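You operate a simulated robot arm through the tools that you are given. There is no shell and no other tool. Be economical: measure what you need, move in short steps, check, and stop when the job is done.

You run a simulated two-armed robot. Do the job below in one go: nothing can be reset, and whatever is moved stays where it is left.

JOB
Put the white foam block on the build bench top. Take the green can that expires first from the top of the fill bench and leave it on the service bench before the left dispenser. Put the red box from the top of the fill bench on top of the brown parcel on the top of the fill bench. Fetch the white test card and stand it on the grey-framed pad. Take the lid off the tin marked "used" on the service bench before the right dispenser and lay it down there. Take the cream box on the clear end of the low steel table and put it away on the box side of the packing bench. Put the tall white lamp on the front of the low steel table away on the top of the test bench. The order is free. Set down upright: green can, white test card, cream box, tall white lamp.

Only the result counts: the job must be done as asked and must still hold three seconds after the hand-in. Knocking over, shifting, dropping, spilling or breaking anything else fails it. A push-on lid holds only when it is set on centred and level and pressed home; a screw cap is set on level and turned clockwise until tight.

ROBOT AND FRAMES
Two 7-joint arms with two-finger parallel grippers on one trunk, on a base that drives. Base frame: it is fixed to the floor where the robot stands at the start and does not move with it; the origin is under the middle of the robot, x ahead of it, y to its left, z up; the surface under the hand at the start is at about z = 0.84. Lengths are in m, angles in degrees, forces in N, time in s.
The left shoulder is at the start at [-0.082, 0.119, 0.851], the right one opposite. With the tool pointing down near the work surface each hand reaches from about 0.14 to 0.58 m from the robot's upright axis, wherever it stands, measured 20 degrees to its own side. Places, roughly: box side of the packing bench [-2.7, 5, 0.8]; build bench top [0.2, 2.2, 0.8]; cream box [-4.75, -4, 0.75]; green can [0.75, -1.25, 1]; grey tin, red tin, teal tin [-4, -1.5, 0.75]; grey-framed pad (9x6x2 cm) [-4.9, -3.6, 0.6]; parcel [0.75, -1.25, 1]; red box [1, -1, 1]; service bench before the left dispenser (12x22 cm) [-2.5, -1.2, 0.72]; tall white lamp [-6, -3.75, 0.75]; top of the test bench [-4.7, 5.4, 0.9]; white foam block (9x13x3 cm) [0.5, 0.1, 0.9]; white test card [-3.75, -1.5, 0.75]. Payload 3.43 kg a hand.
The tool frame of a hand sits at the grasp point between the pads (the TCP): z along the fingers, y along the line on which they close. The tips reach 0.03 m beyond it. The gripper opens to 0.094 m. The fingers are 0.028 m wide and 0.01 m thick; the gripper's body (0.05 by 0.096 m) begins 0.055 m behind the TCP.
Orientation is that of the tool frame in the base frame, as a unit quaternion [x, y, z, w]. With the fingers straight down and closing along the base's y, the tool's x points along the base's -x, its y along +y and its z along -z.

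CONTROLS
- The arms move only by the tool drive_tool. It takes "left_targets", "right_targets" or both (then of equal length, played together; a hand with none holds still); each is a list of rows, each a list of 7 numbers: the finger opening in m, from 0 to 0.094, then the shift along the base's x, y, z in m, then the turn, a rotation vector about the base's x, y, z in degrees. In form: [[grip, dx, dy, dz, rx, ry, rz], ...]. A call has 1 to 10 rows; each row shifts and turns the commanded pose from where the row before left it. A row lasts 0.2 s, in which the tool goes at most 0.05 m and 8.6 degrees; a call with a longer step from one row to the next is refused whole, and so is a gripper value outside its range. Where a pose cannot be reached the arm comes as near as it can. A force on the tool above 40 N (or 10 N above the force at the start of the call, whichever is more), or a blocked arm, ends the call early, and 0.2 s more pass. Each finger travels about 0.153 m/s and halts on what it meets, pressing with about 42 N; the grip force reading is that of the motor and also rises with nothing between the fingers. The clock runs only during rows and for 0.2 s after the last one: add rows that do not move to give the fingers time. The reply holds the time, the measured pose of the TCP, the force on the tool along the base axes, the opening and the grip force, in the units named above and with some noise, with the torque about the TCP (base axes, N m) and any sound that the robot's microphone picked up.
- Cameras (640 x 400 px; columns grow to the right, rows downward): "scene" is now at [0.0305, 0.0156, 1.5602]; the picture's right is [0.19, -0.98, 0.00], its down [-0.75, -0.15, -0.64] and it looks along [0.63, 0.12, -0.77] (base axes); focal length 281 px, centre (320, 200). "left" rides on the left gripper at [0.076, -0.014, -0.103] in its tool frame; the picture's right is [0.18, 0.98, 0.00], its down [-0.75, 0.14, -0.64] and it looks along [-0.63, 0.12, 0.77] (tool axes); focal length 243 px, centre (320, 200). "right" rides on the right gripper at [0.076, 0.014, -0.102] in its tool frame; the picture's right is [-0.18, 0.98, 0.00], its down [-0.75, -0.14, -0.64] and it looks along [-0.63, -0.12, 0.77] (tool axes); focal length 243 px, centre (320, 200).
- capture(camera): a new picture of that camera. No time passes.
- slide_trunk(by): slides the trunk up (or, below 0, down) by that many m; the arms and the scene camera ride with it, the base frame stays. It gives what a move gives, with no picture.
- base_move(legs): drives the robot by 1 to 6 legs, each [ahead, left, turn to the left] in m, m and degrees, along the robot's own axes; the way and the turn of a leg run together, so that a leg with both is an arc; at most 1.5 m and 180 degrees a leg. The arms and the cameras ride along, it lands a little off, and it stops where it bumps. It gives what a move gives.
- aim_head(pan, tilt): turns the head with the scene camera to pan (to the left, within 143 degrees either way) and tilt (down, from -29 to 69), counted from straight ahead of the robot. It gives what a move gives.
- measure_at(camera, pixels): for up to 12 pixels [column, row] of the newest picture of that camera ("zoom" is the newest enlarged one), the place [x, y, z] in the base frame of the surface seen there, good to about 0.002 m. No time passes.
- enlarge(camera, box): a new picture of the part [left, top, right, bottom] of that camera's present view, enlarged. No time passes.
- sign_off(): hands the job in; it is judged then, once.

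Keep the steps short. Do not move on a guess: measure, check each grasp and each placing, and mend mistakes. In all there are 131 turns and 146 pictures (those below and enlarged ones count). Leave the grippers open and the arms clear of the work at the hand-in unless told otherwise, and finish with a single line.

The tools are called as name(argument=value, ...) on one line, values as JSON. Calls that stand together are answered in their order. drive_tool: Moves the arms, as the interface text tells. Its arguments: {"type":"object","properties":{"left_targets":{"type":"array"},"right_targets":{"type":"array"}},"required":[]} The other tools are called the same way: slide_trunk (by) slides the trunk up or down; base_move (legs) drives the base; aim_head (pan, tilt) turns the head that bears the scene camera; capture (camera) takes a picture; measure_at (camera, pixels) gives the place of the surface under pixels of a picture; enlarge (camera, box) takes an enlarged picture of a part of a camera's view; sign_off () hands the job in.

At the start:

```text
time: 0.0
left_ee_pos: [0.3223, 0.1684, 1.122]
left_tcp_rot: [-0.001, 1.0, 0.0, 0.0]
left_force: [0.3, -0.1, -0.2]
left_torque: [0.0, -0.02, 0.01]
left_opening: 0.0941
left_grip_force: 0.0
right_ee_pos: [0.3542, -0.0814, 1.0905]
right_tcp_rot: [-0.001, 1.0, 0.0, 0.0]
right_force: [-0.3, -0.5, 0.1]
right_torque: [-0.01, -0.02, 0.04]
right_opening: 0.0939
right_grip_force: 0.2
trunk travel left (down, up): [-0.275, 0.06]
robot x, y, heading: [0.0005, 0.0024, 0.1]
head pan, tilt: [11.0, 50.3]
```

scene: 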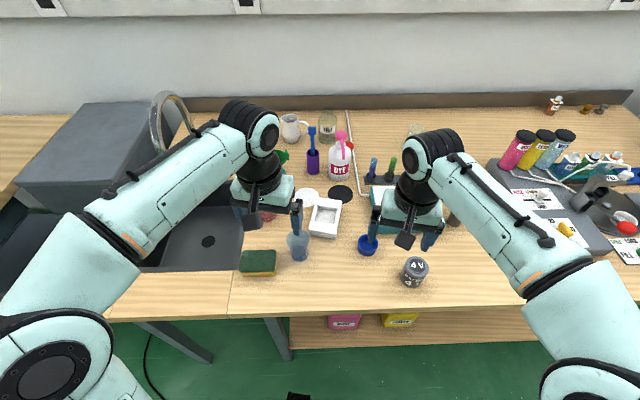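
right: 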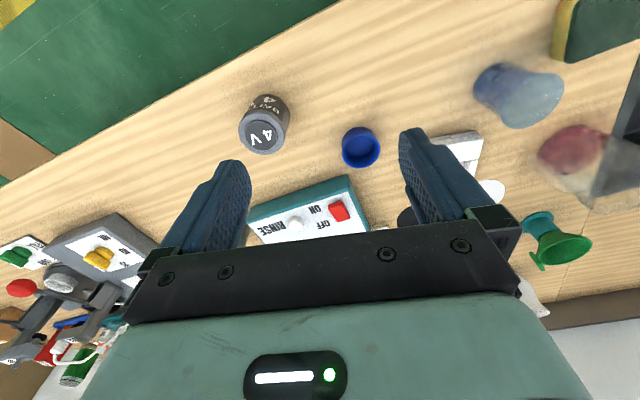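
left: 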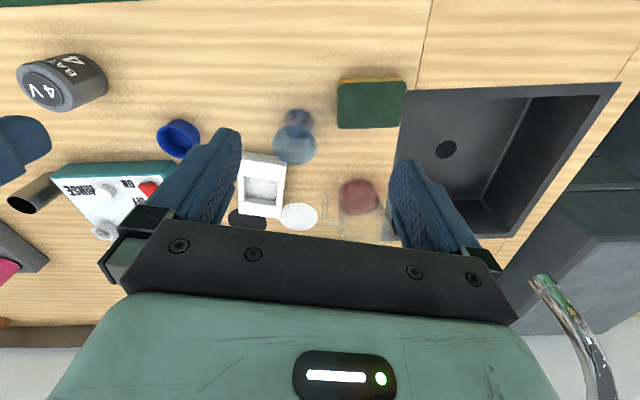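

I see a white block with a recess at about (325,217) in the scene. I'll enlarge it and measure it.

enlarge(camera="scene", box=[220, 100, 460, 300])

measure_at(camera="scene", pixels=[[314, 203], [340, 205], [309, 229], [335, 232], [323, 217], [322, 238], [350, 250], [300, 230], [298, 255], [307, 195]])

```text
2.00 times, centred on (340, 200) of scene
```

zoom: 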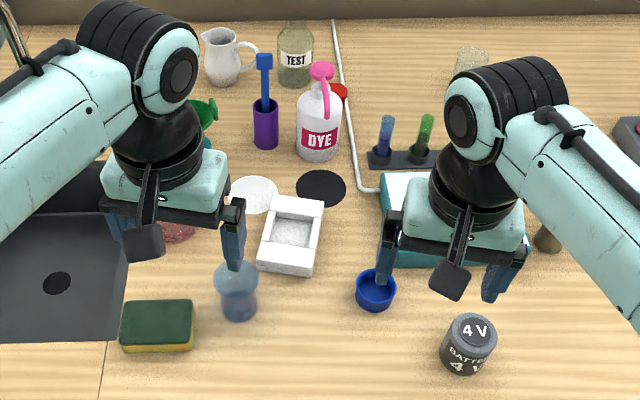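

```text
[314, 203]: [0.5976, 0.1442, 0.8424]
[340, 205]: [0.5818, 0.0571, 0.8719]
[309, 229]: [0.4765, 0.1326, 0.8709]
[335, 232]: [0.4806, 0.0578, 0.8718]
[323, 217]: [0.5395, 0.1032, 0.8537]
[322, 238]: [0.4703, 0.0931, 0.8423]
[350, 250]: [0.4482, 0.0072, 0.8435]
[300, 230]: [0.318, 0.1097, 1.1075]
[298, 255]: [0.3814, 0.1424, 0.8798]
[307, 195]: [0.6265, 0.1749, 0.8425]
```

The block is about 9 cm wide in y, top at z 0.872, with a recess. I'll look closer with the left camera to judge a wall grip.

enlarge(camera="left", box=[200, 130, 320, 230])

measure_at(camera="scene", pixels=[[316, 200], [341, 201], [318, 212], [333, 214], [314, 215], [336, 216], [311, 222], [331, 222], [315, 221], [325, 226], [309, 231], [323, 230]])

```text
4.00 times, centred on (260, 180) of left
```

zoom: 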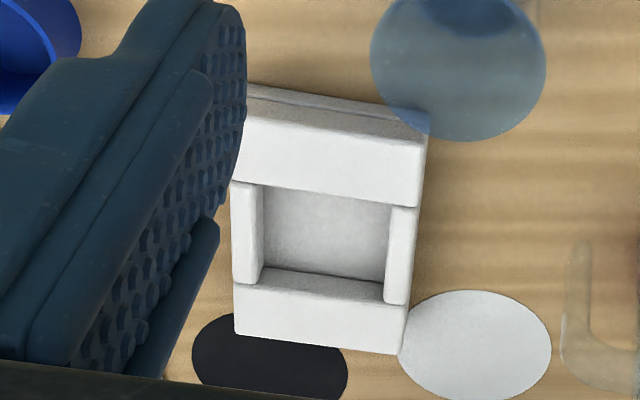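

```text
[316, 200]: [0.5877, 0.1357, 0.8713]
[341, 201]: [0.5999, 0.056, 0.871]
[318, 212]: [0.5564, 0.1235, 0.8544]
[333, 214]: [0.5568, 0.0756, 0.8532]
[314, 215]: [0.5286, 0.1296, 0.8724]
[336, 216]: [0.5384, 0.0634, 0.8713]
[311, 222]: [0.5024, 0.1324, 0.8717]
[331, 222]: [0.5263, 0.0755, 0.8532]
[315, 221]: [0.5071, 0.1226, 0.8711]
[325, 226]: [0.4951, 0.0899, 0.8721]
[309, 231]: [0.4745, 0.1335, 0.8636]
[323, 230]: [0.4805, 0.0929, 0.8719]
```

Now I'll measure the side wall edges in this zoomed picture.

measure_at(camera="zoom", pixels=[[424, 150], [402, 348], [238, 330], [394, 215], [387, 295], [414, 215], [405, 295], [236, 190], [262, 195], [240, 280], [325, 240], [415, 250]])

aim_head(pan=90, tilt=25)

capture(camera="scene")

```text
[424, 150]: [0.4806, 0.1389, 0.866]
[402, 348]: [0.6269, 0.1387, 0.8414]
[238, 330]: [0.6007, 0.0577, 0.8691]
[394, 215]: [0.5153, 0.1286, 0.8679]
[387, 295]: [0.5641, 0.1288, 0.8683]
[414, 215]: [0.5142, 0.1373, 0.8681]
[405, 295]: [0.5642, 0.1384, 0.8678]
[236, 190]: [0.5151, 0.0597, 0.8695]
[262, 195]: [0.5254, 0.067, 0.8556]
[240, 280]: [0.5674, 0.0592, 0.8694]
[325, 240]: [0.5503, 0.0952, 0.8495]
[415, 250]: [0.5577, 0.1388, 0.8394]
```

```text
time: 1.5
left_ee_pos: [0.3223, 0.1672, 1.1221]
left_tcp_rot: [-0.001, 1.0, -0.001, 0.0]
left_force: [0.4, 0.5, 0.1]
left_torque: [0.02, 0.0, 0.0]
left_opening: 0.0939
left_grip_force: 0.1
right_ee_pos: [0.3544, -0.0813, 1.092]
right_tcp_rot: [0.0, 1.0, 0.0, 0.0]
right_force: [-0.4, 0.1, -0.7]
right_torque: [-0.02, 0.0, -0.01]
right_opening: 0.0941
right_grip_force: 0.1
trunk travel left (down, up): [-0.275, 0.06]
robot x, y, heading: [0.0004, 0.0043, -0.2]
head pan, tilt: [90.0, 25.0]
```

```text
140 pictures are left
```

scene: 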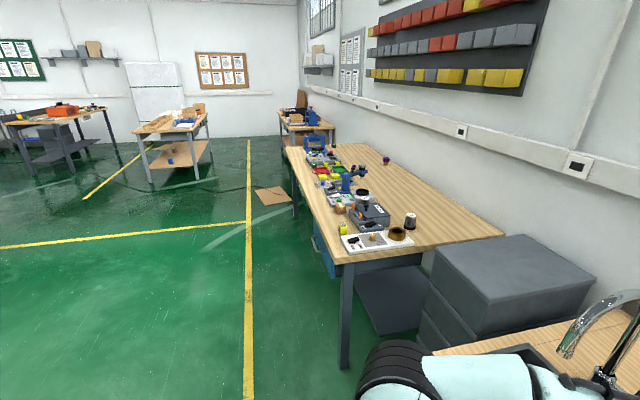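

The left side wall runs at y 0.128–0.140, with the recess spanning x 0.51–0.565 and its floor at z 0.853. I'll bring the left hand over that wall at (0.54, 0.134) with a narrower opening.

drive_tool(left_targets=[[0.09, 0.036, -0.0055, -0.028, 0, 0, 0], [0.08, 0.036, -0.0055, -0.028, 0, 0, 0], [0.07, 0.036, -0.0055, -0.028, 0, 0, 0], [0.06, 0.036, -0.0055, -0.028, 0, 0, 0], [0.05, 0.036, -0.0055, -0.028, 0, 0, 0], [0.05, 0.037, -0.0055, -0.028, 0, 0, 0], [0.05, 0, 0, 0, 0, 0, 0]])

capture(camera="left")

```text
time: 3.1
left_ee_pos: [0.5378, 0.1349, 0.9551]
left_tcp_rot: [0.0, 1.0, 0.0, 0.0]
left_force: [-0.1, -0.2, -0.7]
left_torque: [0.02, -0.01, 0.0]
left_opening: 0.0503
left_grip_force: 0.1
right_ee_pos: [0.3533, -0.0805, 1.091]
right_tcp_rot: [0.0, 1.0, 0.0, 0.001]
right_force: [0.8, -0.1, -0.6]
right_torque: [0.05, -0.03, -0.02]
right_opening: 0.0941
right_grip_force: 0.1
trunk travel left (down, up): [-0.275, 0.06]
robot x, y, heading: [-0.002, -0.0033, 0.0]
head pan, tilt: [90.0, 25.0]
```

```text
139 pictures are left
```

left: 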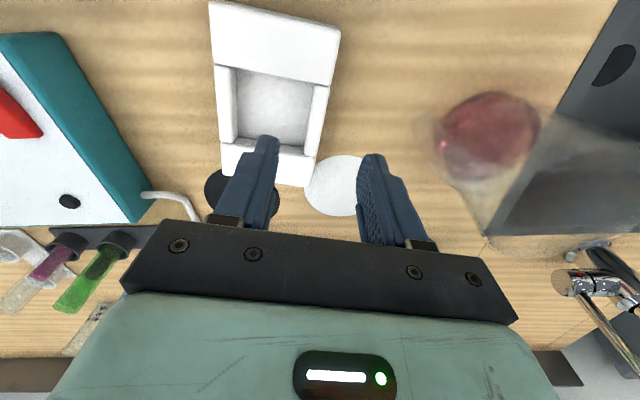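

The straddle of the right-hand wall (the +y one) looks sensible given parallax. I'll descend to TCP z 0.887 and close.

drive_tool(left_targets=[[0.05, 0.001, -0.001, -0.03, 0, 0, 0], [0.05, 0, 0, -0.025, 0, 0, 0], [0.05, 0, 0, -0.012, 0, 0, 0], [0.05, 0, 0, 0, 0, 0, 0], [0.0, 0, 0, 0, 0, 0, 0], [0.0, 0, 0, 0, 0, 0, 0], [0.0, 0, 0, 0, 0, 0, 0]])

capture(camera="left")

```text
time: 4.7
left_ee_pos: [0.5419, 0.1337, 0.8869]
left_tcp_rot: [-0.001, 1.0, 0.0, 0.0]
left_force: [-0.9, 0.7, 0.0]
left_torque: [0.0, -0.03, -0.03]
left_opening: 0.0101
left_grip_force: 42.2
right_ee_pos: [0.3536, -0.082, 1.0907]
right_tcp_rot: [0.0, 1.0, -0.001, 0.001]
right_force: [-0.2, 0.1, 1.3]
right_torque: [0.0, 0.01, -0.02]
right_opening: 0.0938
right_grip_force: 0.2
trunk travel left (down, up): [-0.275, 0.06]
robot x, y, heading: [-0.0039, 0.0017, -0.0]
head pan, tilt: [90.0, 25.0]
```

```text
138 pictures are left
```

left: 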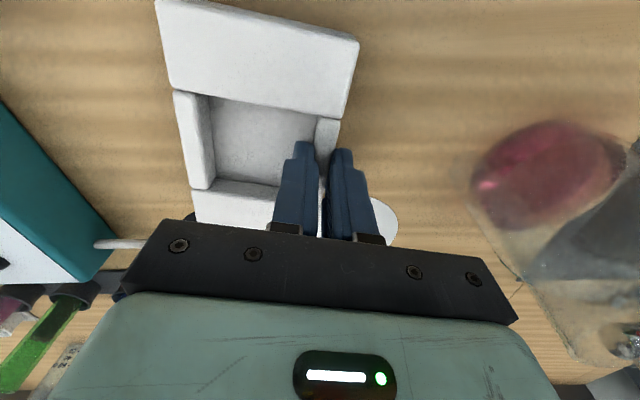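

The grip holds at 1 cm on the wall. I'll lift straight up, draw the arm back, and measure the build bench in the scene picture.

drive_tool(left_targets=[[0, 0, 0, 0.025, 0, 0, 0], [0, 0, 0, 0.04, 0, 0, 0], [0, 0, 0, 0.045, 0, 0, 0], [0, 0, 0, 0.045, 0, 0, 0], [0, -0.02, 0, 0.04, 0, 0, 0], [0, -0.045, 0.005, 0.01, 0, 0, 0], [0, -0.045, 0.005, 0.0, 0, 0, 0], [0, -0.045, 0.005, 0, 0, 0, 0], [0, -0.04, 0.005, 0, 0, 0, 0]])

capture(camera="left")

measure_at(camera="scene", pixels=[[346, 258], [500, 236], [290, 152], [330, 238], [345, 245], [360, 205], [420, 240], [450, 230], [430, 200], [400, 180], [340, 180], [355, 155]])

```text
time: 6.7
left_ee_pos: [0.4598, 0.1401, 1.1015]
left_tcp_rot: [0.003, 1.0, 0.007, 0.005]
left_force: [-0.6, -0.5, -3.3]
left_torque: [0.1, -0.06, 0.02]
left_opening: 0.01
left_grip_force: 42.1
left hand out of reach, approached as far as the arm can: row 3, 4, 6, 7, 8, 9
right_ee_pos: [0.3509, -0.0815, 1.0925]
right_tcp_rot: [0.0, 1.0, 0.001, 0.001]
right_force: [-0.6, 0.4, -0.5]
right_torque: [-0.01, -0.04, 0.0]
right_opening: 0.0941
right_grip_force: 0.0
trunk travel left (down, up): [-0.275, 0.06]
robot x, y, heading: [-0.0012, -0.0024, 0.1]
head pan, tilt: [90.0, 25.0]
```

```text
137 pictures are left
```

left: 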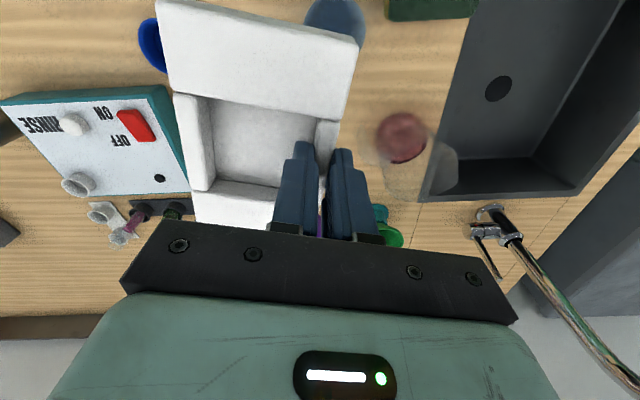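

```text
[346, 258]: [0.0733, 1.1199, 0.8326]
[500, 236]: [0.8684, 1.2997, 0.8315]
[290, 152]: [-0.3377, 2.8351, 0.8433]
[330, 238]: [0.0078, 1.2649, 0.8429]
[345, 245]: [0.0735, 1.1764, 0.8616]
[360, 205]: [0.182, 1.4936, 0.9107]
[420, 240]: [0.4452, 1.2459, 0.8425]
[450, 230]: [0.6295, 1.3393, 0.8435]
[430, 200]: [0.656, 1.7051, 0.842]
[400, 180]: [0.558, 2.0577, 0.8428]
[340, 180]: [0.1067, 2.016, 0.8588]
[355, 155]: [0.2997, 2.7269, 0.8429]
```

The block is held level at z 1.10. The build bench front edge runs (0.07,1.12)→(-0.34,2.84), so it is turned 13.5° left. I'll back off, strafe left, and turn to face it.

base_move(legs=[[-0.6, 0, 0], [0, 1.4, 0], [0, 0.4, 13.5]])

aim_head(pan=0, tilt=35)

capture(camera="scene")

```text
time: 25.8
left_ee_pos: [-0.2421, 2.0451, 1.0994]
left_tcp_rot: [-0.117, 0.993, 0.007, 0.0]
left_force: [0.6, 0.0, -0.2]
left_torque: [0.02, 0.0, 0.01]
left_opening: 0.0101
left_grip_force: 42.1
right_ee_pos: [-0.2932, 1.8023, 1.0918]
right_tcp_rot: [-0.12, 0.993, 0.0, 0.0]
right_force: [0.1, 0.3, 0.0]
right_torque: [-0.02, 0.03, 0.01]
right_opening: 0.0941
right_grip_force: 0.0
trunk travel left (down, up): [-0.275, 0.06]
robot x, y, heading: [-0.6563, 1.7984, 13.6]
head pan, tilt: [90.0, 25.0]
```

```text
time: 27.5
left_ee_pos: [-0.2406, 2.0455, 1.0992]
left_tcp_rot: [-0.117, 0.993, 0.007, 0.001]
left_force: [0.5, -1.1, -0.4]
left_torque: [0.02, 0.01, 0.0]
left_opening: 0.0102
left_grip_force: 41.8
right_ee_pos: [-0.2933, 1.8019, 1.0915]
right_tcp_rot: [-0.119, 0.993, 0.0, 0.0]
right_force: [-0.6, -0.2, -0.7]
right_torque: [0.0, 0.0, -0.03]
right_opening: 0.0939
right_grip_force: 0.1
trunk travel left (down, up): [-0.275, 0.06]
robot x, y, heading: [-0.6559, 1.7969, 13.6]
head pan, tilt: [0.0, 35.0]
```

```text
136 pictures are left
```

scene: 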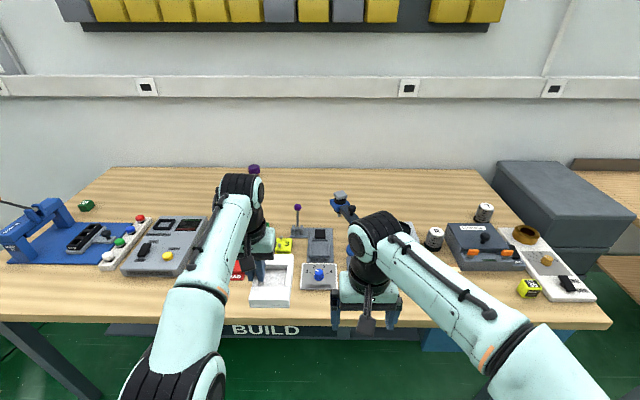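

The bench reads "BUILD". There are free areas at the front near (180,295) and (440,285). I'll measure them.

measure_at(camera="scene", pixels=[[180, 315], [170, 283], [205, 285], [232, 280], [225, 250], [210, 255], [440, 322], [415, 270], [465, 275], [440, 250], [340, 292], [515, 300]])

capture(camera="left")

```text
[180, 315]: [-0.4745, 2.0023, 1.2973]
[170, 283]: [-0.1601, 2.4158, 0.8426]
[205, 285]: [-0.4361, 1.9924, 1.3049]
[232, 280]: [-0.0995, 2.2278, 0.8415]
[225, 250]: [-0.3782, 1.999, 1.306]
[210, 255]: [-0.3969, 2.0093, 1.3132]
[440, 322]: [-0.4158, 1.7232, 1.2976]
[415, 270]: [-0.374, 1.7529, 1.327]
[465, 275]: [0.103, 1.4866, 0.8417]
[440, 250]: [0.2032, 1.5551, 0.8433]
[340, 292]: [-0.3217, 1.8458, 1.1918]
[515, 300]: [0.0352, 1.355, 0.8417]
```

```text
135 pictures are left
```

left: 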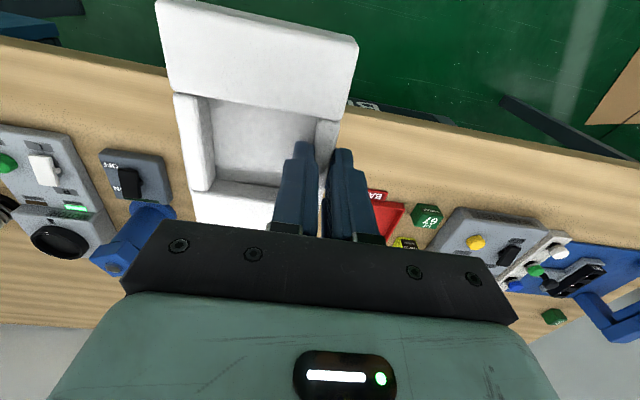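

I'll measure the front strip in the left camera view between the bench edge and the small items.

measure_at(camera="left", pixels=[[400, 118], [450, 128], [520, 145], [370, 190], [410, 203], [428, 205], [462, 208], [545, 230], [440, 165], [590, 165], [600, 230], [150, 205]])

```text
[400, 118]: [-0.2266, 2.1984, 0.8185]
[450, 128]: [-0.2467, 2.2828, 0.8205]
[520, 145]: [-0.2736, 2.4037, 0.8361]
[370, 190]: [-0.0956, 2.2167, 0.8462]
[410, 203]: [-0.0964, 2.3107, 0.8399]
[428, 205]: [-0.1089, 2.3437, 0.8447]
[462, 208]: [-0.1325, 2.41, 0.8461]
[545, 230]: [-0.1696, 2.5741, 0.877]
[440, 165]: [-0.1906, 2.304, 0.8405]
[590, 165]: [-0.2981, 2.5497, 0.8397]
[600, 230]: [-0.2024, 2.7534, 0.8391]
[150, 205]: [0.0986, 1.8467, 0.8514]
```

There is a 13–14 cm free strip along the front edge. I'll turn the block 90° left so that its 9 cm side lies across the strip.

drive_tool(left_targets=[[0, -0.02, 0, 0, 0, 0, 8.5], [0, -0.02, 0, 0, 0, 0, 8.5], [0, -0.02, 0, 0, 0, 0, 8.5], [0, -0.02, 0, 0, 0, 0, 8.5], [0, 0, 0, 0, 0, 0, 8.5], [0, 0, 0, 0, 0, 0, 8.5], [0, 0, 0, 0, 0, 0, 8.5], [0, 0, 0, 0, 0, 0, 8.5], [0, 0, 0, 0, 0, 0, 8.5], [0, 0, 0, 0, 0, 0, 8.5]])

capture(camera="left")

```text
time: 29.7
left_ee_pos: [-0.3213, 2.0444, 1.0994]
left_tcp_rot: [0.758, -0.652, -0.006, 0.003]
left_force: [-0.3, 0.5, 0.1]
left_torque: [-0.01, 0.01, -0.05]
left_opening: 0.0099
left_grip_force: 41.9
right_ee_pos: [-0.292, 1.8013, 1.0908]
right_tcp_rot: [-0.119, 0.993, 0.0, 0.001]
right_force: [0.1, 0.5, 0.7]
right_torque: [0.02, -0.01, 0.0]
right_opening: 0.094
right_grip_force: 0.0
trunk travel left (down, up): [-0.275, 0.06]
robot x, y, heading: [-0.6536, 1.7967, 13.9]
head pan, tilt: [0.0, 35.0]
```

```text
134 pictures are left
```

left: 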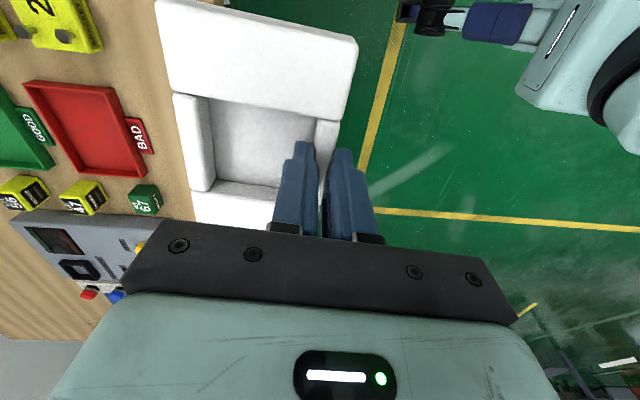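

The block is turned by 85°. I'll measure the tray label and cube edges in this view before lowering.

measure_at(camera="left", pixels=[[152, 150], [140, 120], [160, 208], [104, 50], [160, 170], [172, 195], [148, 60], [130, 15]])

```text
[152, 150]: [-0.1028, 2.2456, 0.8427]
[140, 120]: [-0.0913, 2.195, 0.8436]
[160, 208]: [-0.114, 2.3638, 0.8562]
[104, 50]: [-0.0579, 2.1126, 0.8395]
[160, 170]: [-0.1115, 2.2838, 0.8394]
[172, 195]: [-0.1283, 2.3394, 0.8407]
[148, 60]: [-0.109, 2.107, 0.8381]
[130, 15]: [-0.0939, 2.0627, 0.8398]
```

The strip is clear to 13 cm depth. I'll drive 12 cm ahead and 12 cm left to bring the block over the spot.

base_move(legs=[[0.12, 0.12, 0]])

```text
time: 31.4
left_ee_pos: [-0.2317, 2.1899, 1.1005]
left_tcp_rot: [0.758, -0.652, -0.006, 0.004]
left_force: [-0.1, -0.7, -1.0]
left_torque: [-0.01, -0.02, 0.01]
left_opening: 0.0102
left_grip_force: 41.9
right_ee_pos: [-0.2037, 1.947, 1.0909]
right_tcp_rot: [-0.121, 0.993, 0.0, 0.0]
right_force: [0.3, -0.3, 0.5]
right_torque: [-0.05, 0.02, -0.04]
right_opening: 0.0941
right_grip_force: 0.1
trunk travel left (down, up): [-0.275, 0.06]
robot x, y, heading: [-0.5687, 1.9423, 13.7]
head pan, tilt: [0.0, 35.0]
```

Moving to above the spot, finishing the 5° turn, and lowering to about 1.5 cm above the top.

drive_tool(left_targets=[[0, 0.016, 0.008, 0, 0, 0, 2.5], [0, 0.016, 0.0086, 0, 0, 0, 2.5], [0, 0, 0, -0.045, 0, 0, 0], [0, 0, 0, -0.045, 0, 0, 0], [0, 0, 0, -0.045, 0, 0, 0], [0, 0, 0, -0.045, 0, 0, 0], [0, 0, 0, -0.02, 0, 0, 0], [0, 0, 0, 0, 0, 0, 0]])

capture(camera="left")

capture(camera="scene")

```text
time: 33.2
left_ee_pos: [-0.1985, 2.2079, 0.9]
left_tcp_rot: [0.786, -0.619, -0.004, 0.004]
left_force: [0.4, -0.4, 0.5]
left_torque: [0.0, -0.02, -0.02]
left_opening: 0.0101
left_grip_force: 42.0
right_ee_pos: [-0.2033, 1.9469, 1.0911]
right_tcp_rot: [-0.121, 0.993, -0.001, 0.0]
right_force: [0.2, -0.5, -0.5]
right_torque: [-0.02, -0.03, 0.02]
right_opening: 0.0941
right_grip_force: 0.0
trunk travel left (down, up): [-0.275, 0.06]
robot x, y, heading: [-0.5654, 1.9415, 13.9]
head pan, tilt: [0.0, 35.0]
```

```text
133 pictures are left
```

left: 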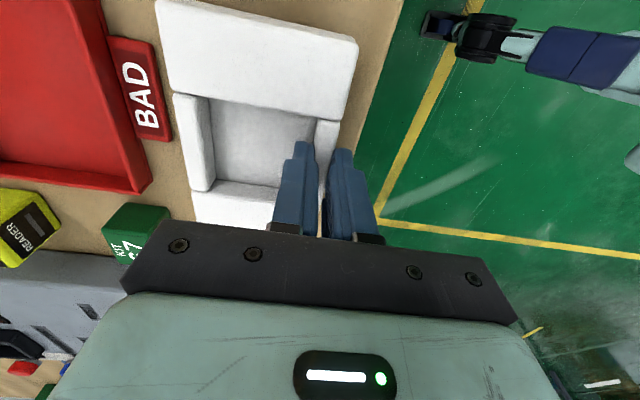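

```text
132 pictures are left
```

scene: 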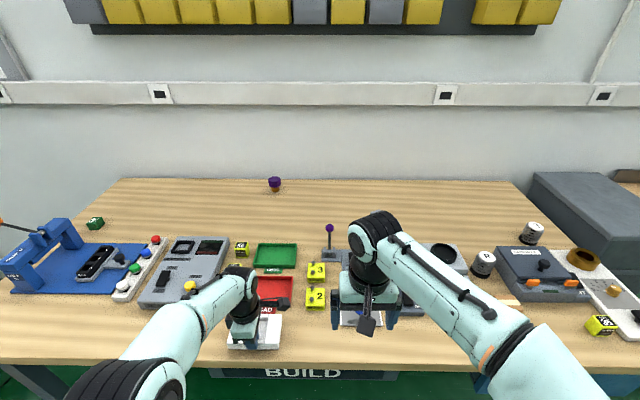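

The block is between the tray and the edge, with clearance all round. I'll lower until it touches.

drive_tool(left_targets=[[0, 0, 0, -0.008, 0, 0, 0], [0, 0, 0, -0.005, 0, 0, 0], [0, 0, 0, -0.003, 0, 0, 0], [0, 0, 0, 0, 0, 0, 0]])

```text
time: 34.2
left_ee_pos: [-0.1995, 2.2076, 0.8867]
left_tcp_rot: [0.786, -0.618, -0.004, 0.002]
left_force: [-2.2, 2.9, 27.7]
left_torque: [-0.44, -0.11, -0.01]
left_opening: 0.0101
left_grip_force: 42.6
right_ee_pos: [-0.2045, 1.9462, 1.0911]
right_tcp_rot: [-0.12, 0.993, 0.0, 0.001]
right_force: [0.5, 0.6, -0.3]
right_torque: [-0.01, 0.01, 0.02]
right_opening: 0.094
right_grip_force: 0.0
trunk travel left (down, up): [-0.275, 0.06]
robot x, y, heading: [-0.5662, 1.9415, 13.7]
head pan, tilt: [0.0, 35.0]
```

Contact is felt at 28 N. I'll ease off, open modestly, and lift clear.

drive_tool(left_targets=[[0.012, 0, 0, 0.002, 0, 0, 0], [0.03, 0, 0, 0, 0, 0, 0], [0.035, 0, 0, 0, 0, 0, 0], [0.035, 0, 0, 0.02, 0, 0, 0], [0.035, 0, 0, 0.045, 0, 0, 0], [0.035, 0, 0, 0.045, 0, 0, 0], [0.035, 0, 0, 0.045, 0, 0, 0], [0.06, 0, 0, 0.03, 0, 0, 0], [0.09, 0, 0, 0, 0, 0, 0]])

capture(camera="left")

```text
time: 36.2
left_ee_pos: [-0.2006, 2.2069, 1.0707]
left_tcp_rot: [0.785, -0.619, -0.006, 0.004]
left_force: [0.4, 0.4, -0.2]
left_torque: [0.0, 0.04, 0.0]
left_opening: 0.0901
left_grip_force: 0.0
right_ee_pos: [-0.2041, 1.9474, 1.0912]
right_tcp_rot: [-0.121, 0.993, 0.0, 0.0]
right_force: [-0.3, 0.3, 0.1]
right_torque: [-0.02, -0.03, 0.04]
right_opening: 0.0938
right_grip_force: 0.0
trunk travel left (down, up): [-0.275, 0.06]
robot x, y, heading: [-0.5674, 1.9393, 13.7]
head pan, tilt: [0.0, 35.0]
```

```text
131 pictures are left
```

left: 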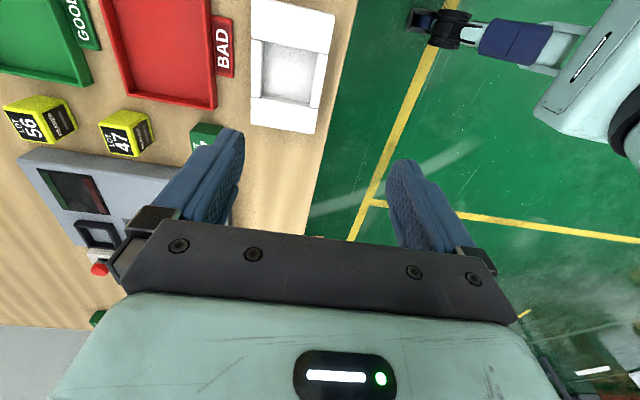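

The block lies well. I'll back off, restore the wrist, and look to the right for the way to the fill bench.

base_move(legs=[[-0.2, 0, -13.7]])

drive_tool(left_targets=[[0.09, 0, 0, 0.01, 0, 0, -8.5], [0.09, 0, 0, 0.01, 0, 0, -8.5], [0.09, 0, 0, 0.01, 0, 0, -8.5], [0.09, 0, 0, 0.01, 0, 0, -8.5], [0.09, 0, 0, 0, 0, 0, -8.5], [0.09, 0, 0, 0, 0, 0, -8.5], [0.09, 0, 0, 0, 0, 0, -8.5], [0.09, 0, 0, 0, 0, 0, -8.5], [0.09, 0, 0, 0, 0, 0, -8.5], [0.09, 0, 0, 0, 0, 0, -8.5]])

aim_head(pan=-80, tilt=20)

capture(camera="scene")

```text
time: 37.8
left_ee_pos: [-0.3431, 2.0876, 1.0706]
left_tcp_rot: [-0.705, 0.709, 0.005, -0.003]
left_force: [-0.3, -0.2, 1.1]
left_torque: [-0.01, -0.03, 0.02]
left_opening: 0.0901
left_grip_force: 0.0
right_ee_pos: [-0.4088, 1.837, 1.0912]
right_tcp_rot: [0.002, 1.0, 0.0, 0.0]
right_force: [-0.1, -0.1, -0.9]
right_torque: [-0.01, -0.02, -0.01]
right_opening: 0.0943
right_grip_force: 0.0
trunk travel left (down, up): [-0.275, 0.06]
robot x, y, heading: [-0.7645, 1.916, 0.1]
head pan, tilt: [0.0, 35.0]
```

```text
time: 40.0
left_ee_pos: [-0.3428, 2.0882, 1.1106]
left_tcp_rot: [-0.039, 0.999, 0.006, 0.001]
left_force: [-0.4, 1.0, 0.2]
left_torque: [-0.01, -0.03, 0.03]
left_opening: 0.0901
left_grip_force: 0.0
right_ee_pos: [-0.4093, 1.8357, 1.0909]
right_tcp_rot: [0.002, 1.0, 0.0, 0.0]
right_force: [0.2, 0.1, 1.2]
right_torque: [0.0, 0.02, 0.01]
right_opening: 0.0942
right_grip_force: 0.0
trunk travel left (down, up): [-0.275, 0.06]
robot x, y, heading: [-0.7626, 1.9213, -0.1]
head pan, tilt: [0.0, 35.0]
```

```text
time: 41.5
left_ee_pos: [-0.3439, 2.0882, 1.1111]
left_tcp_rot: [-0.041, 0.999, 0.007, 0.001]
left_force: [-1.1, -0.1, 0.5]
left_torque: [0.0, -0.01, 0.03]
left_opening: 0.09
left_grip_force: 0.1
right_ee_pos: [-0.409, 1.8365, 1.0906]
right_tcp_rot: [0.002, 1.0, 0.0, 0.0]
right_force: [-0.5, -0.7, -0.1]
right_torque: [0.02, 0.0, -0.01]
right_opening: 0.0942
right_grip_force: 0.0
trunk travel left (down, up): [-0.275, 0.06]
robot x, y, heading: [-0.7626, 1.9181, -0.1]
head pan, tilt: [-80.0, 20.0]
```

```text
130 pictures are left
```

scene: 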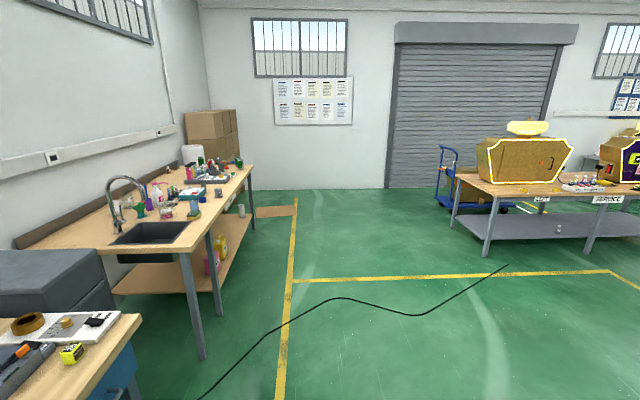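

The way along the benches is clear. I'll strafe right about 2.9 m to the far end of the fill bench and look ahead.

base_move(legs=[[0, -1.45, 0], [0, -1.45, 0], [0.2, 0, 0]])

aim_head(pan=-10, tilt=25)

capture(camera="scene")

```text
time: 68.0
left_ee_pos: [-0.1719, -0.8183, 1.1097]
left_tcp_rot: [-0.029, 1.0, 0.006, 0.002]
left_force: [0.6, 0.2, -0.4]
left_torque: [0.0, -0.02, 0.0]
left_opening: 0.0899
left_grip_force: 0.0
right_ee_pos: [-0.2439, -1.0682, 1.0896]
right_tcp_rot: [0.013, 1.0, 0.0, 0.0]
right_force: [0.2, 0.6, -0.1]
right_torque: [-0.01, 0.03, -0.01]
right_opening: 0.0941
right_grip_force: 0.0
trunk travel left (down, up): [-0.275, 0.06]
robot x, y, heading: [-0.5974, -0.9741, -1.4]
head pan, tilt: [-80.0, 20.0]
```

```text
time: 69.4
left_ee_pos: [-0.1733, -0.8184, 1.1116]
left_tcp_rot: [-0.03, 1.0, 0.007, 0.002]
left_force: [0.6, -0.1, 0.6]
left_torque: [-0.02, 0.01, 0.02]
left_opening: 0.09
left_grip_force: 0.0
right_ee_pos: [-0.2443, -1.0671, 1.0906]
right_tcp_rot: [0.012, 1.0, 0.0, 0.0]
right_force: [0.0, -0.7, 0.3]
right_torque: [0.01, 0.02, 0.02]
right_opening: 0.0936
right_grip_force: 0.1
trunk travel left (down, up): [-0.275, 0.06]
robot x, y, heading: [-0.5985, -0.9766, -1.2]
head pan, tilt: [-10.0, 25.0]
```

```text
129 pictures are left
```

scene: 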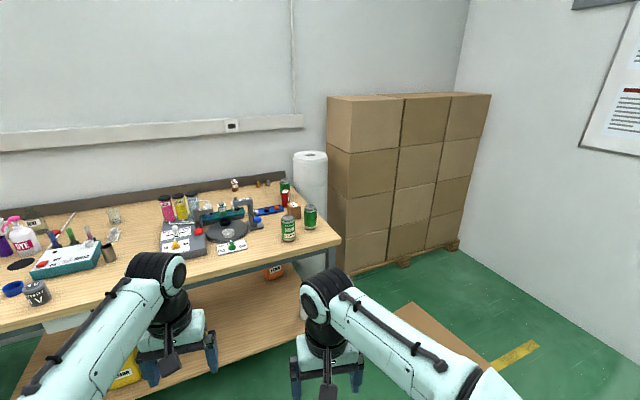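

Three green cans, a red box and a brown parcel are at (285–315, 185–240). I'll zoom in there.

enlarge(camera="scene", box=[215, 170, 345, 260])

measure_at(camera="zoom", pixels=[[362, 280], [468, 220], [345, 70], [345, 140], [385, 195], [370, 335], [470, 270], [600, 330], [520, 380]])

```text
4.44 times, centred on (280, 215) of scene
```

zoom: 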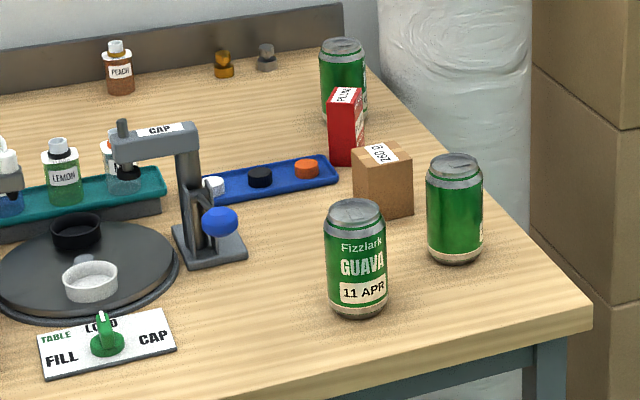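

```text
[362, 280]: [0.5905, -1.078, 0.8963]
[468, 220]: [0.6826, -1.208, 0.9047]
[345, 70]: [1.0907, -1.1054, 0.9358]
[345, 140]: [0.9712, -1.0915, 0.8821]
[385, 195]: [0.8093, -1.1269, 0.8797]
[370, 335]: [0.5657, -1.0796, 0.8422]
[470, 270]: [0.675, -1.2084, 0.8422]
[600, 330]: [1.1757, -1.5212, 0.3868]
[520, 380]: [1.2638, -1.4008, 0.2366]
```

Can A reads 11 APR; the other labels are turned away. The red box and parcel are deep on the bench, so I'd approach from the bench end. I'll measure the bench corner, the pallet and the floor there.

measure_at(camera="scene", pixels=[[338, 238], [283, 176], [348, 270], [405, 262], [455, 242], [330, 300], [345, 290], [385, 300], [480, 270], [305, 160], [450, 320], [318, 245]])

```text
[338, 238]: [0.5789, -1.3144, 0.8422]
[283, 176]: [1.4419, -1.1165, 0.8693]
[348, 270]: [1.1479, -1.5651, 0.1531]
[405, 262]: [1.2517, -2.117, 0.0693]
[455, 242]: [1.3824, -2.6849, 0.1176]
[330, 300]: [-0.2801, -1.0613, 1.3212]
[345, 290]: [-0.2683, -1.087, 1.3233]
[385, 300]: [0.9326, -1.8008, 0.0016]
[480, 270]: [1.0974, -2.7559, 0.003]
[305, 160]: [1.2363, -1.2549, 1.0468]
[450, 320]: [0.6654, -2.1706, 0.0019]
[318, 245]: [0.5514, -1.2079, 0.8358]
```

The bench is turned about 13°. I'll go to its end: right 0.95, turn left 104°, then strafe right about 1.2 m, staying 0.32 m off the end edge.

base_move(legs=[[0, -0.97, 0], [0, 0, 104.3], [0, -1.2, 0]])

aim_head(pan=-25, tilt=35)

capture(camera="scene")

```text
time: 93.0
left_ee_pos: [0.288, -1.3167, 1.1106]
left_tcp_rot: [0.807, -0.591, -0.006, 0.005]
left_force: [-0.4, 0.3, -0.4]
left_torque: [-0.03, 0.02, 0.01]
left_opening: 0.0901
left_grip_force: 0.0
right_ee_pos: [0.5485, -1.3242, 1.091]
right_tcp_rot: [0.781, -0.625, 0.0, 0.0]
right_force: [0.5, -0.1, 0.1]
right_torque: [0.02, -0.03, -0.03]
right_opening: 0.0939
right_grip_force: 0.2
trunk travel left (down, up): [-0.275, 0.06]
robot x, y, heading: [0.5494, -1.6898, 102.7]
head pan, tilt: [-10.0, 25.0]
```

```text
time: 93.8
left_ee_pos: [0.2905, -1.3155, 1.111]
left_tcp_rot: [0.807, -0.591, -0.005, 0.005]
left_force: [0.7, -0.1, 0.0]
left_torque: [-0.02, 0.0, -0.01]
left_opening: 0.0901
left_grip_force: 0.1
right_ee_pos: [0.5476, -1.3256, 1.0916]
right_tcp_rot: [0.781, -0.624, 0.0, 0.0]
right_force: [0.2, -0.6, -0.1]
right_torque: [-0.04, -0.01, 0.01]
right_opening: 0.0939
right_grip_force: 0.0
trunk travel left (down, up): [-0.275, 0.06]
robot x, y, heading: [0.548, -1.6881, 102.9]
head pan, tilt: [-25.0, 35.0]
```

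```text
127 pictures are left
```

scene: 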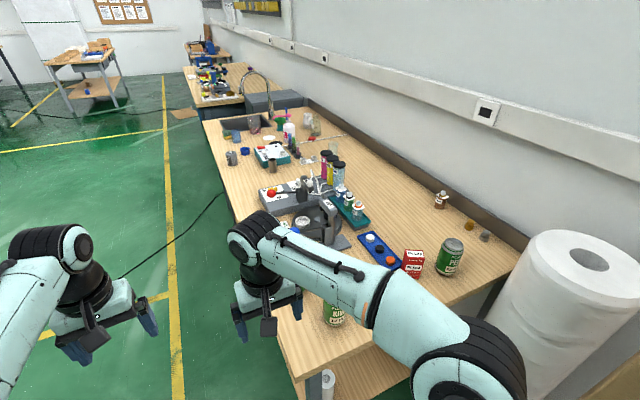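

I'll zoom on the can at (450,258), the red box and the can by the hand at (335,312).

enlarge(camera="scene", box=[400, 225, 480, 285])

enlarge(camera="scene", box=[290, 270, 370, 330])

```text
6.67 times, centred on (440, 255) of scene
```

zoom: 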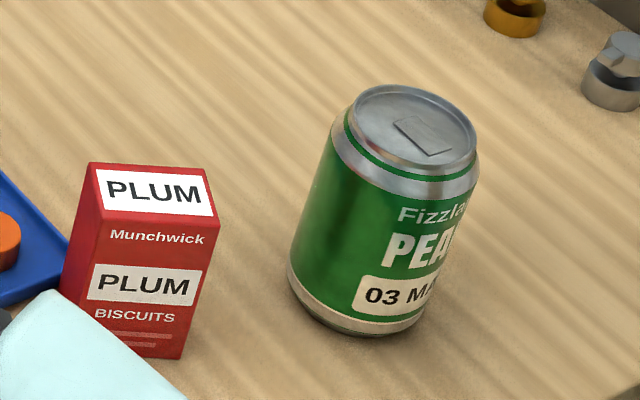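

```text
6.67 times, centred on (330, 300) of scene
```

zoom: 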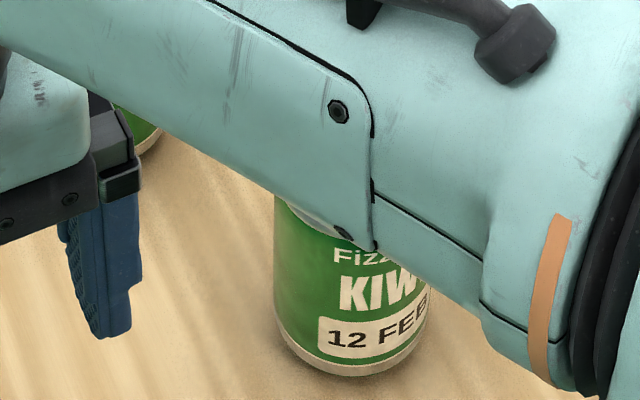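

Dates: 11 APR, 12 FEB, 03 MA_. So the can nearest the end (kiwi, 12 FEB) goes first. Now the red box: I'll strafe right 0.25 and look again.

base_move(legs=[[0.04, -0.25, 0]])

aim_head(pan=-15, tilt=50)

capture(camera="scene")

capture(camera="right")

```text
time: 96.6
left_ee_pos: [0.526, -1.2208, 1.1096]
left_tcp_rot: [0.806, -0.592, -0.007, 0.004]
left_force: [0.1, 0.1, -1.2]
left_torque: [0.01, 0.01, -0.01]
left_opening: 0.0902
left_grip_force: 0.1
right_ee_pos: [0.7838, -1.2295, 1.0906]
right_tcp_rot: [0.781, -0.625, 0.0, 0.001]
right_force: [0.2, -0.3, 0.5]
right_torque: [0.0, 0.03, 0.01]
right_opening: 0.0937
right_grip_force: 0.0
trunk travel left (down, up): [-0.275, 0.06]
robot x, y, heading: [0.7836, -1.5954, 102.9]
head pan, tilt: [-25.0, 35.0]
```

```text
time: 97.4
left_ee_pos: [0.5238, -1.2212, 1.1102]
left_tcp_rot: [0.806, -0.591, -0.006, 0.004]
left_force: [-0.6, -0.3, -0.6]
left_torque: [0.01, 0.01, 0.0]
left_opening: 0.0899
left_grip_force: 0.1
right_ee_pos: [0.7849, -1.2298, 1.0903]
right_tcp_rot: [0.781, -0.624, 0.0, 0.0]
right_force: [0.1, 0.0, 0.0]
right_torque: [-0.01, 0.0, 0.01]
right_opening: 0.0939
right_grip_force: 0.0
trunk travel left (down, up): [-0.275, 0.06]
robot x, y, heading: [0.7825, -1.5932, 102.8]
head pan, tilt: [-15.0, 50.0]
```

```text
124 pictures are left
```

scene: 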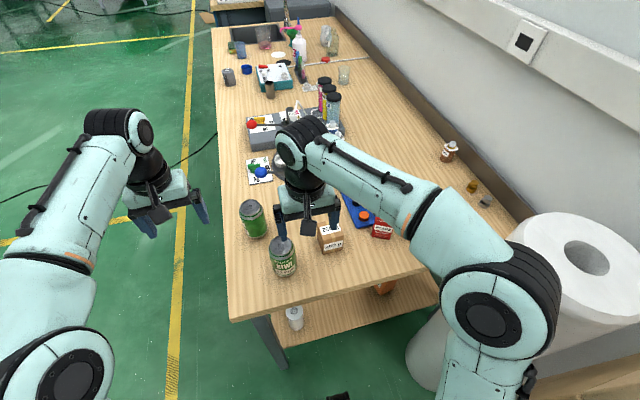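

```text
123 pictures are left
```

right: 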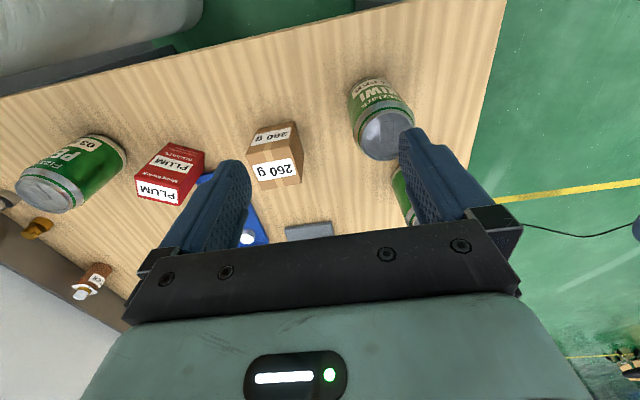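

The right camera sees everything: red box (168,180), parcel (273,160), kiwi can (380,115). I'll zoom in and measure them.

enlarge(camera="right", box=[120, 90, 320, 230])

measure_at(camera="right", pixels=[[140, 179], [190, 178], [136, 200], [180, 203], [248, 165], [294, 150], [257, 187], [300, 180], [365, 135], [410, 125], [388, 155], [385, 110]])

```text
2.86 times, centred on (220, 160) of right
```

zoom: 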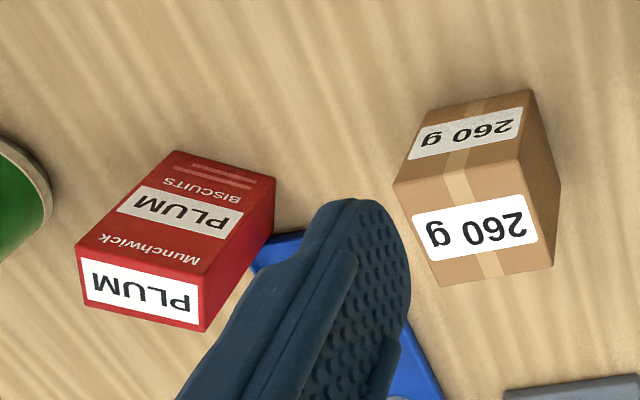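

```text
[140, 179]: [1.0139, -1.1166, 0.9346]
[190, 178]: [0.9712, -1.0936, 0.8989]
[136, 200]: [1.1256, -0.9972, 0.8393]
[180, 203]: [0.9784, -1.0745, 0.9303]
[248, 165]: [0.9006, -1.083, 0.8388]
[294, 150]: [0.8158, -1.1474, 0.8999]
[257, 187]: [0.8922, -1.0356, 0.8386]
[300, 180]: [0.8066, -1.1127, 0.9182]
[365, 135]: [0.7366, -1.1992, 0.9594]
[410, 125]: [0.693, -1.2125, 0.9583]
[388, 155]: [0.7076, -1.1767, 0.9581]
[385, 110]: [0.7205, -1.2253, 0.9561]
```

Precise corners from the zoomed picture.

measure_at(camera="zoom", pixels=[[84, 256], [200, 276], [198, 322], [88, 298], [180, 156], [270, 182], [400, 188], [514, 164], [546, 258], [442, 278], [435, 115], [526, 97]])

```text
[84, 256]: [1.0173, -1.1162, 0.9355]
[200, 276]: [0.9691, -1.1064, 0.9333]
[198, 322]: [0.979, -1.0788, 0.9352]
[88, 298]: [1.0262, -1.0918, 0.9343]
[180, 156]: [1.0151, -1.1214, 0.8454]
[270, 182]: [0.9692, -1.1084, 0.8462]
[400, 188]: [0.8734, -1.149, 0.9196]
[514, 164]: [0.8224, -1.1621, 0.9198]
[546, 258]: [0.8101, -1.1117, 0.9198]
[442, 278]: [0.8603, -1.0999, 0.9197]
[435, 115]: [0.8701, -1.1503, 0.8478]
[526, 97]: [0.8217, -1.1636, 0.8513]
```

Red box: centre (0.998,-1.098), top z 0.935, long side at -11.5°. Parcel: centre (0.842,-1.131), top z 0.920. I'll bring the right hand above the red box, turned to close on its 5 cm sides.

drive_tool(right_targets=[[0.085, 0.0355, 0.0219, -0.012, 0, 0, -4.05], [0.08, 0.0355, 0.0219, -0.012, 0, 0, -4.05], [0.08, 0.0355, 0.0219, -0.012, 0, 0, -4.05], [0.08, 0.0355, 0.0219, -0.012, 0, 0, -4.05], [0.08, 0.0355, 0.0219, -0.012, 0, 0, -4.05], [0.08, 0.0355, 0.0219, -0.012, 0, 0, -4.05], [0.08, 0, 0, 0, 0, 0, 0], [0.08, 0, 0, 0, 0, 0, 0]])

capture(camera="right")

```text
time: 99.2
left_ee_pos: [0.5255, -1.2202, 1.1101]
left_tcp_rot: [0.806, -0.591, -0.006, 0.004]
left_force: [-0.4, -0.1, 0.2]
left_torque: [0.0, 0.02, 0.0]
left_opening: 0.0902
left_grip_force: 0.1
right_ee_pos: [0.997, -1.0975, 1.017]
right_tcp_rot: [-0.633, 0.775, 0.001, -0.001]
right_force: [0.0, 0.6, -0.4]
right_torque: [0.0, -0.02, 0.0]
right_opening: 0.08
right_grip_force: 0.1
trunk travel left (down, up): [-0.275, 0.06]
robot x, y, heading: [0.783, -1.5942, 102.6]
head pan, tilt: [-15.0, 50.0]
```

```text
121 pictures are left
```

right: 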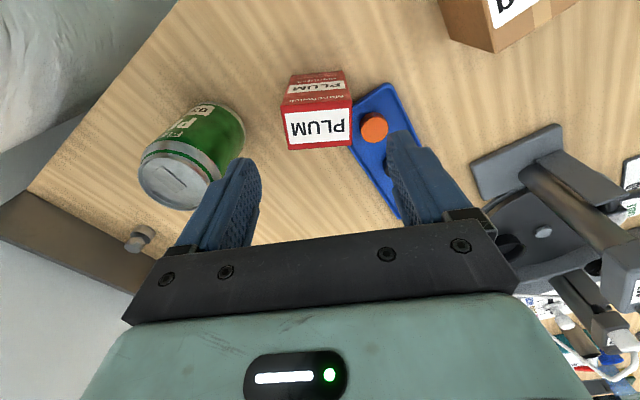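

Aligned with the box. I'll descend to z 0.905 and close.

drive_tool(right_targets=[[0.08, 0.0005, 0, -0.04, 0, 0, 0], [0.08, 0, 0, -0.04, 0, 0, 0], [0.08, 0, 0, -0.032, 0, 0, 0], [0.08, 0, 0, 0, 0, 0, 0], [0.045, 0, 0, 0, 0, 0, 0], [0.03, 0, 0, 0, 0, 0, 0], [0.03, 0, 0, 0, 0, 0, 0]])

```text
time: 100.8
left_ee_pos: [0.5256, -1.2208, 1.1105]
left_tcp_rot: [0.807, -0.591, -0.005, 0.004]
left_force: [-0.9, 0.1, 0.0]
left_torque: [0.04, 0.02, -0.02]
left_opening: 0.0901
left_grip_force: 0.0
right_ee_pos: [0.9986, -1.0986, 0.9069]
right_tcp_rot: [-0.632, 0.775, 0.001, 0.0]
right_force: [0.3, 0.8, -0.7]
right_torque: [0.05, 0.03, 0.03]
right_opening: 0.0593
right_grip_force: 42.0
trunk travel left (down, up): [-0.275, 0.06]
robot x, y, heading: [0.7809, -1.5966, 102.8]
head pan, tilt: [-15.0, 50.0]
```

Gripped at 5.9 cm. I'll lift to z≈1.03 and check.

drive_tool(right_targets=[[0.02, 0, 0, 0.02, 0, 0, 0], [0.02, 0, 0, 0.035, 0, 0, 0], [0.02, 0, 0, 0.035, 0, 0, 0], [0.02, 0, 0, 0.035, 0, 0, 0], [0.02, 0, 0, 0, 0, 0, 0]])

capture(camera="right")

```text
time: 102.0
left_ee_pos: [0.5256, -1.2217, 1.1103]
left_tcp_rot: [0.807, -0.591, -0.005, 0.005]
left_force: [0.0, -0.2, -0.4]
left_torque: [0.0, -0.01, -0.02]
left_opening: 0.0902
left_grip_force: 0.1
right_ee_pos: [0.9988, -1.0989, 1.0332]
right_tcp_rot: [-0.632, 0.775, 0.0, 0.001]
right_force: [0.0, 0.7, -1.6]
right_torque: [0.01, -0.01, 0.0]
right_opening: 0.0587
right_grip_force: 41.5
trunk travel left (down, up): [-0.275, 0.06]
robot x, y, heading: [0.7801, -1.5914, 102.7]
head pan, tilt: [-15.0, 50.0]
```

```text
120 pictures are left
```

right: 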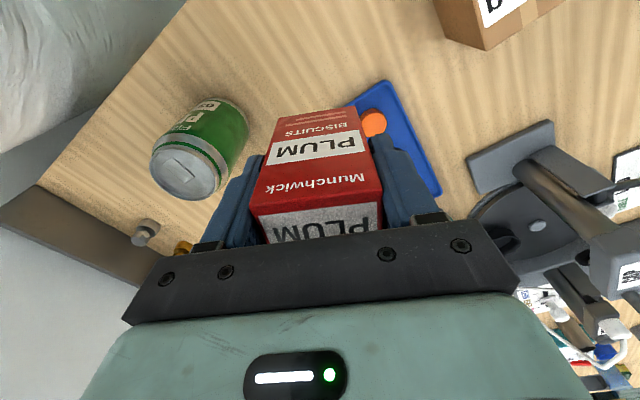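

Held upright. I'll move it over the parcel, turning 26° to align with it.

drive_tool(right_targets=[[0.02, -0.0314, -0.0064, 0, 0, 0, 5.18], [0.02, -0.0314, -0.0064, 0, 0, 0, 5.18], [0.02, -0.0314, -0.0064, 0, 0, 0, 5.18], [0.02, -0.0314, -0.0064, 0, 0, 0, 5.18], [0.02, -0.0314, -0.0064, 0, 0, 0, 5.18], [0.02, 0, 0, 0, 0, 0, 0], [0.02, 0, 0, -0.03, 0, 0, 0], [0.02, 0, 0, 0, 0, 0, 0]])

capture(camera="right")

enlarge(camera="scene", box=[260, 190, 400, 290])

```text
time: 103.8
left_ee_pos: [0.5256, -1.2213, 1.1099]
left_tcp_rot: [0.806, -0.591, -0.006, 0.005]
left_force: [-0.8, 0.9, 0.4]
left_torque: [-0.01, 0.02, 0.02]
left_opening: 0.0899
left_grip_force: 0.1
right_ee_pos: [0.8415, -1.1311, 1.0013]
right_tcp_rot: [0.79, -0.613, 0.0, 0.0]
right_force: [-0.5, -0.4, -1.6]
right_torque: [0.0, -0.02, 0.03]
right_opening: 0.0587
right_grip_force: 42.4
trunk travel left (down, up): [-0.275, 0.06]
robot x, y, heading: [0.7828, -1.5948, 102.8]
head pan, tilt: [-15.0, 50.0]
```

```text
119 pictures are left
```

right: 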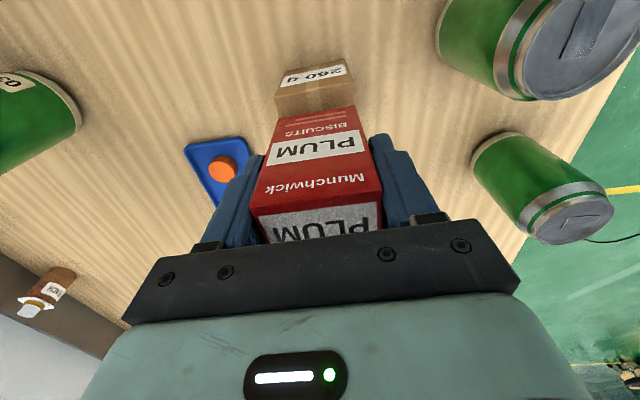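

```text
4.00 times, centred on (330, 240) of scene
```

zoom: 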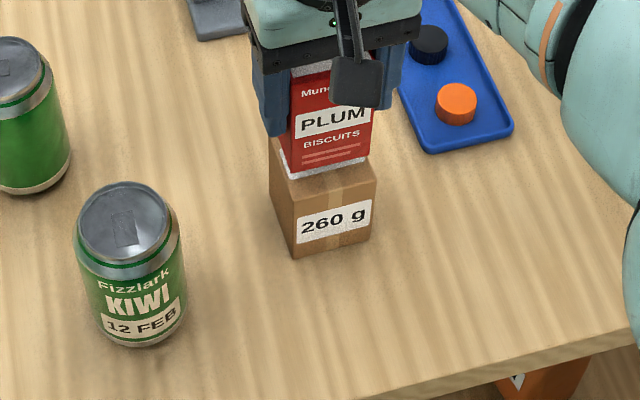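

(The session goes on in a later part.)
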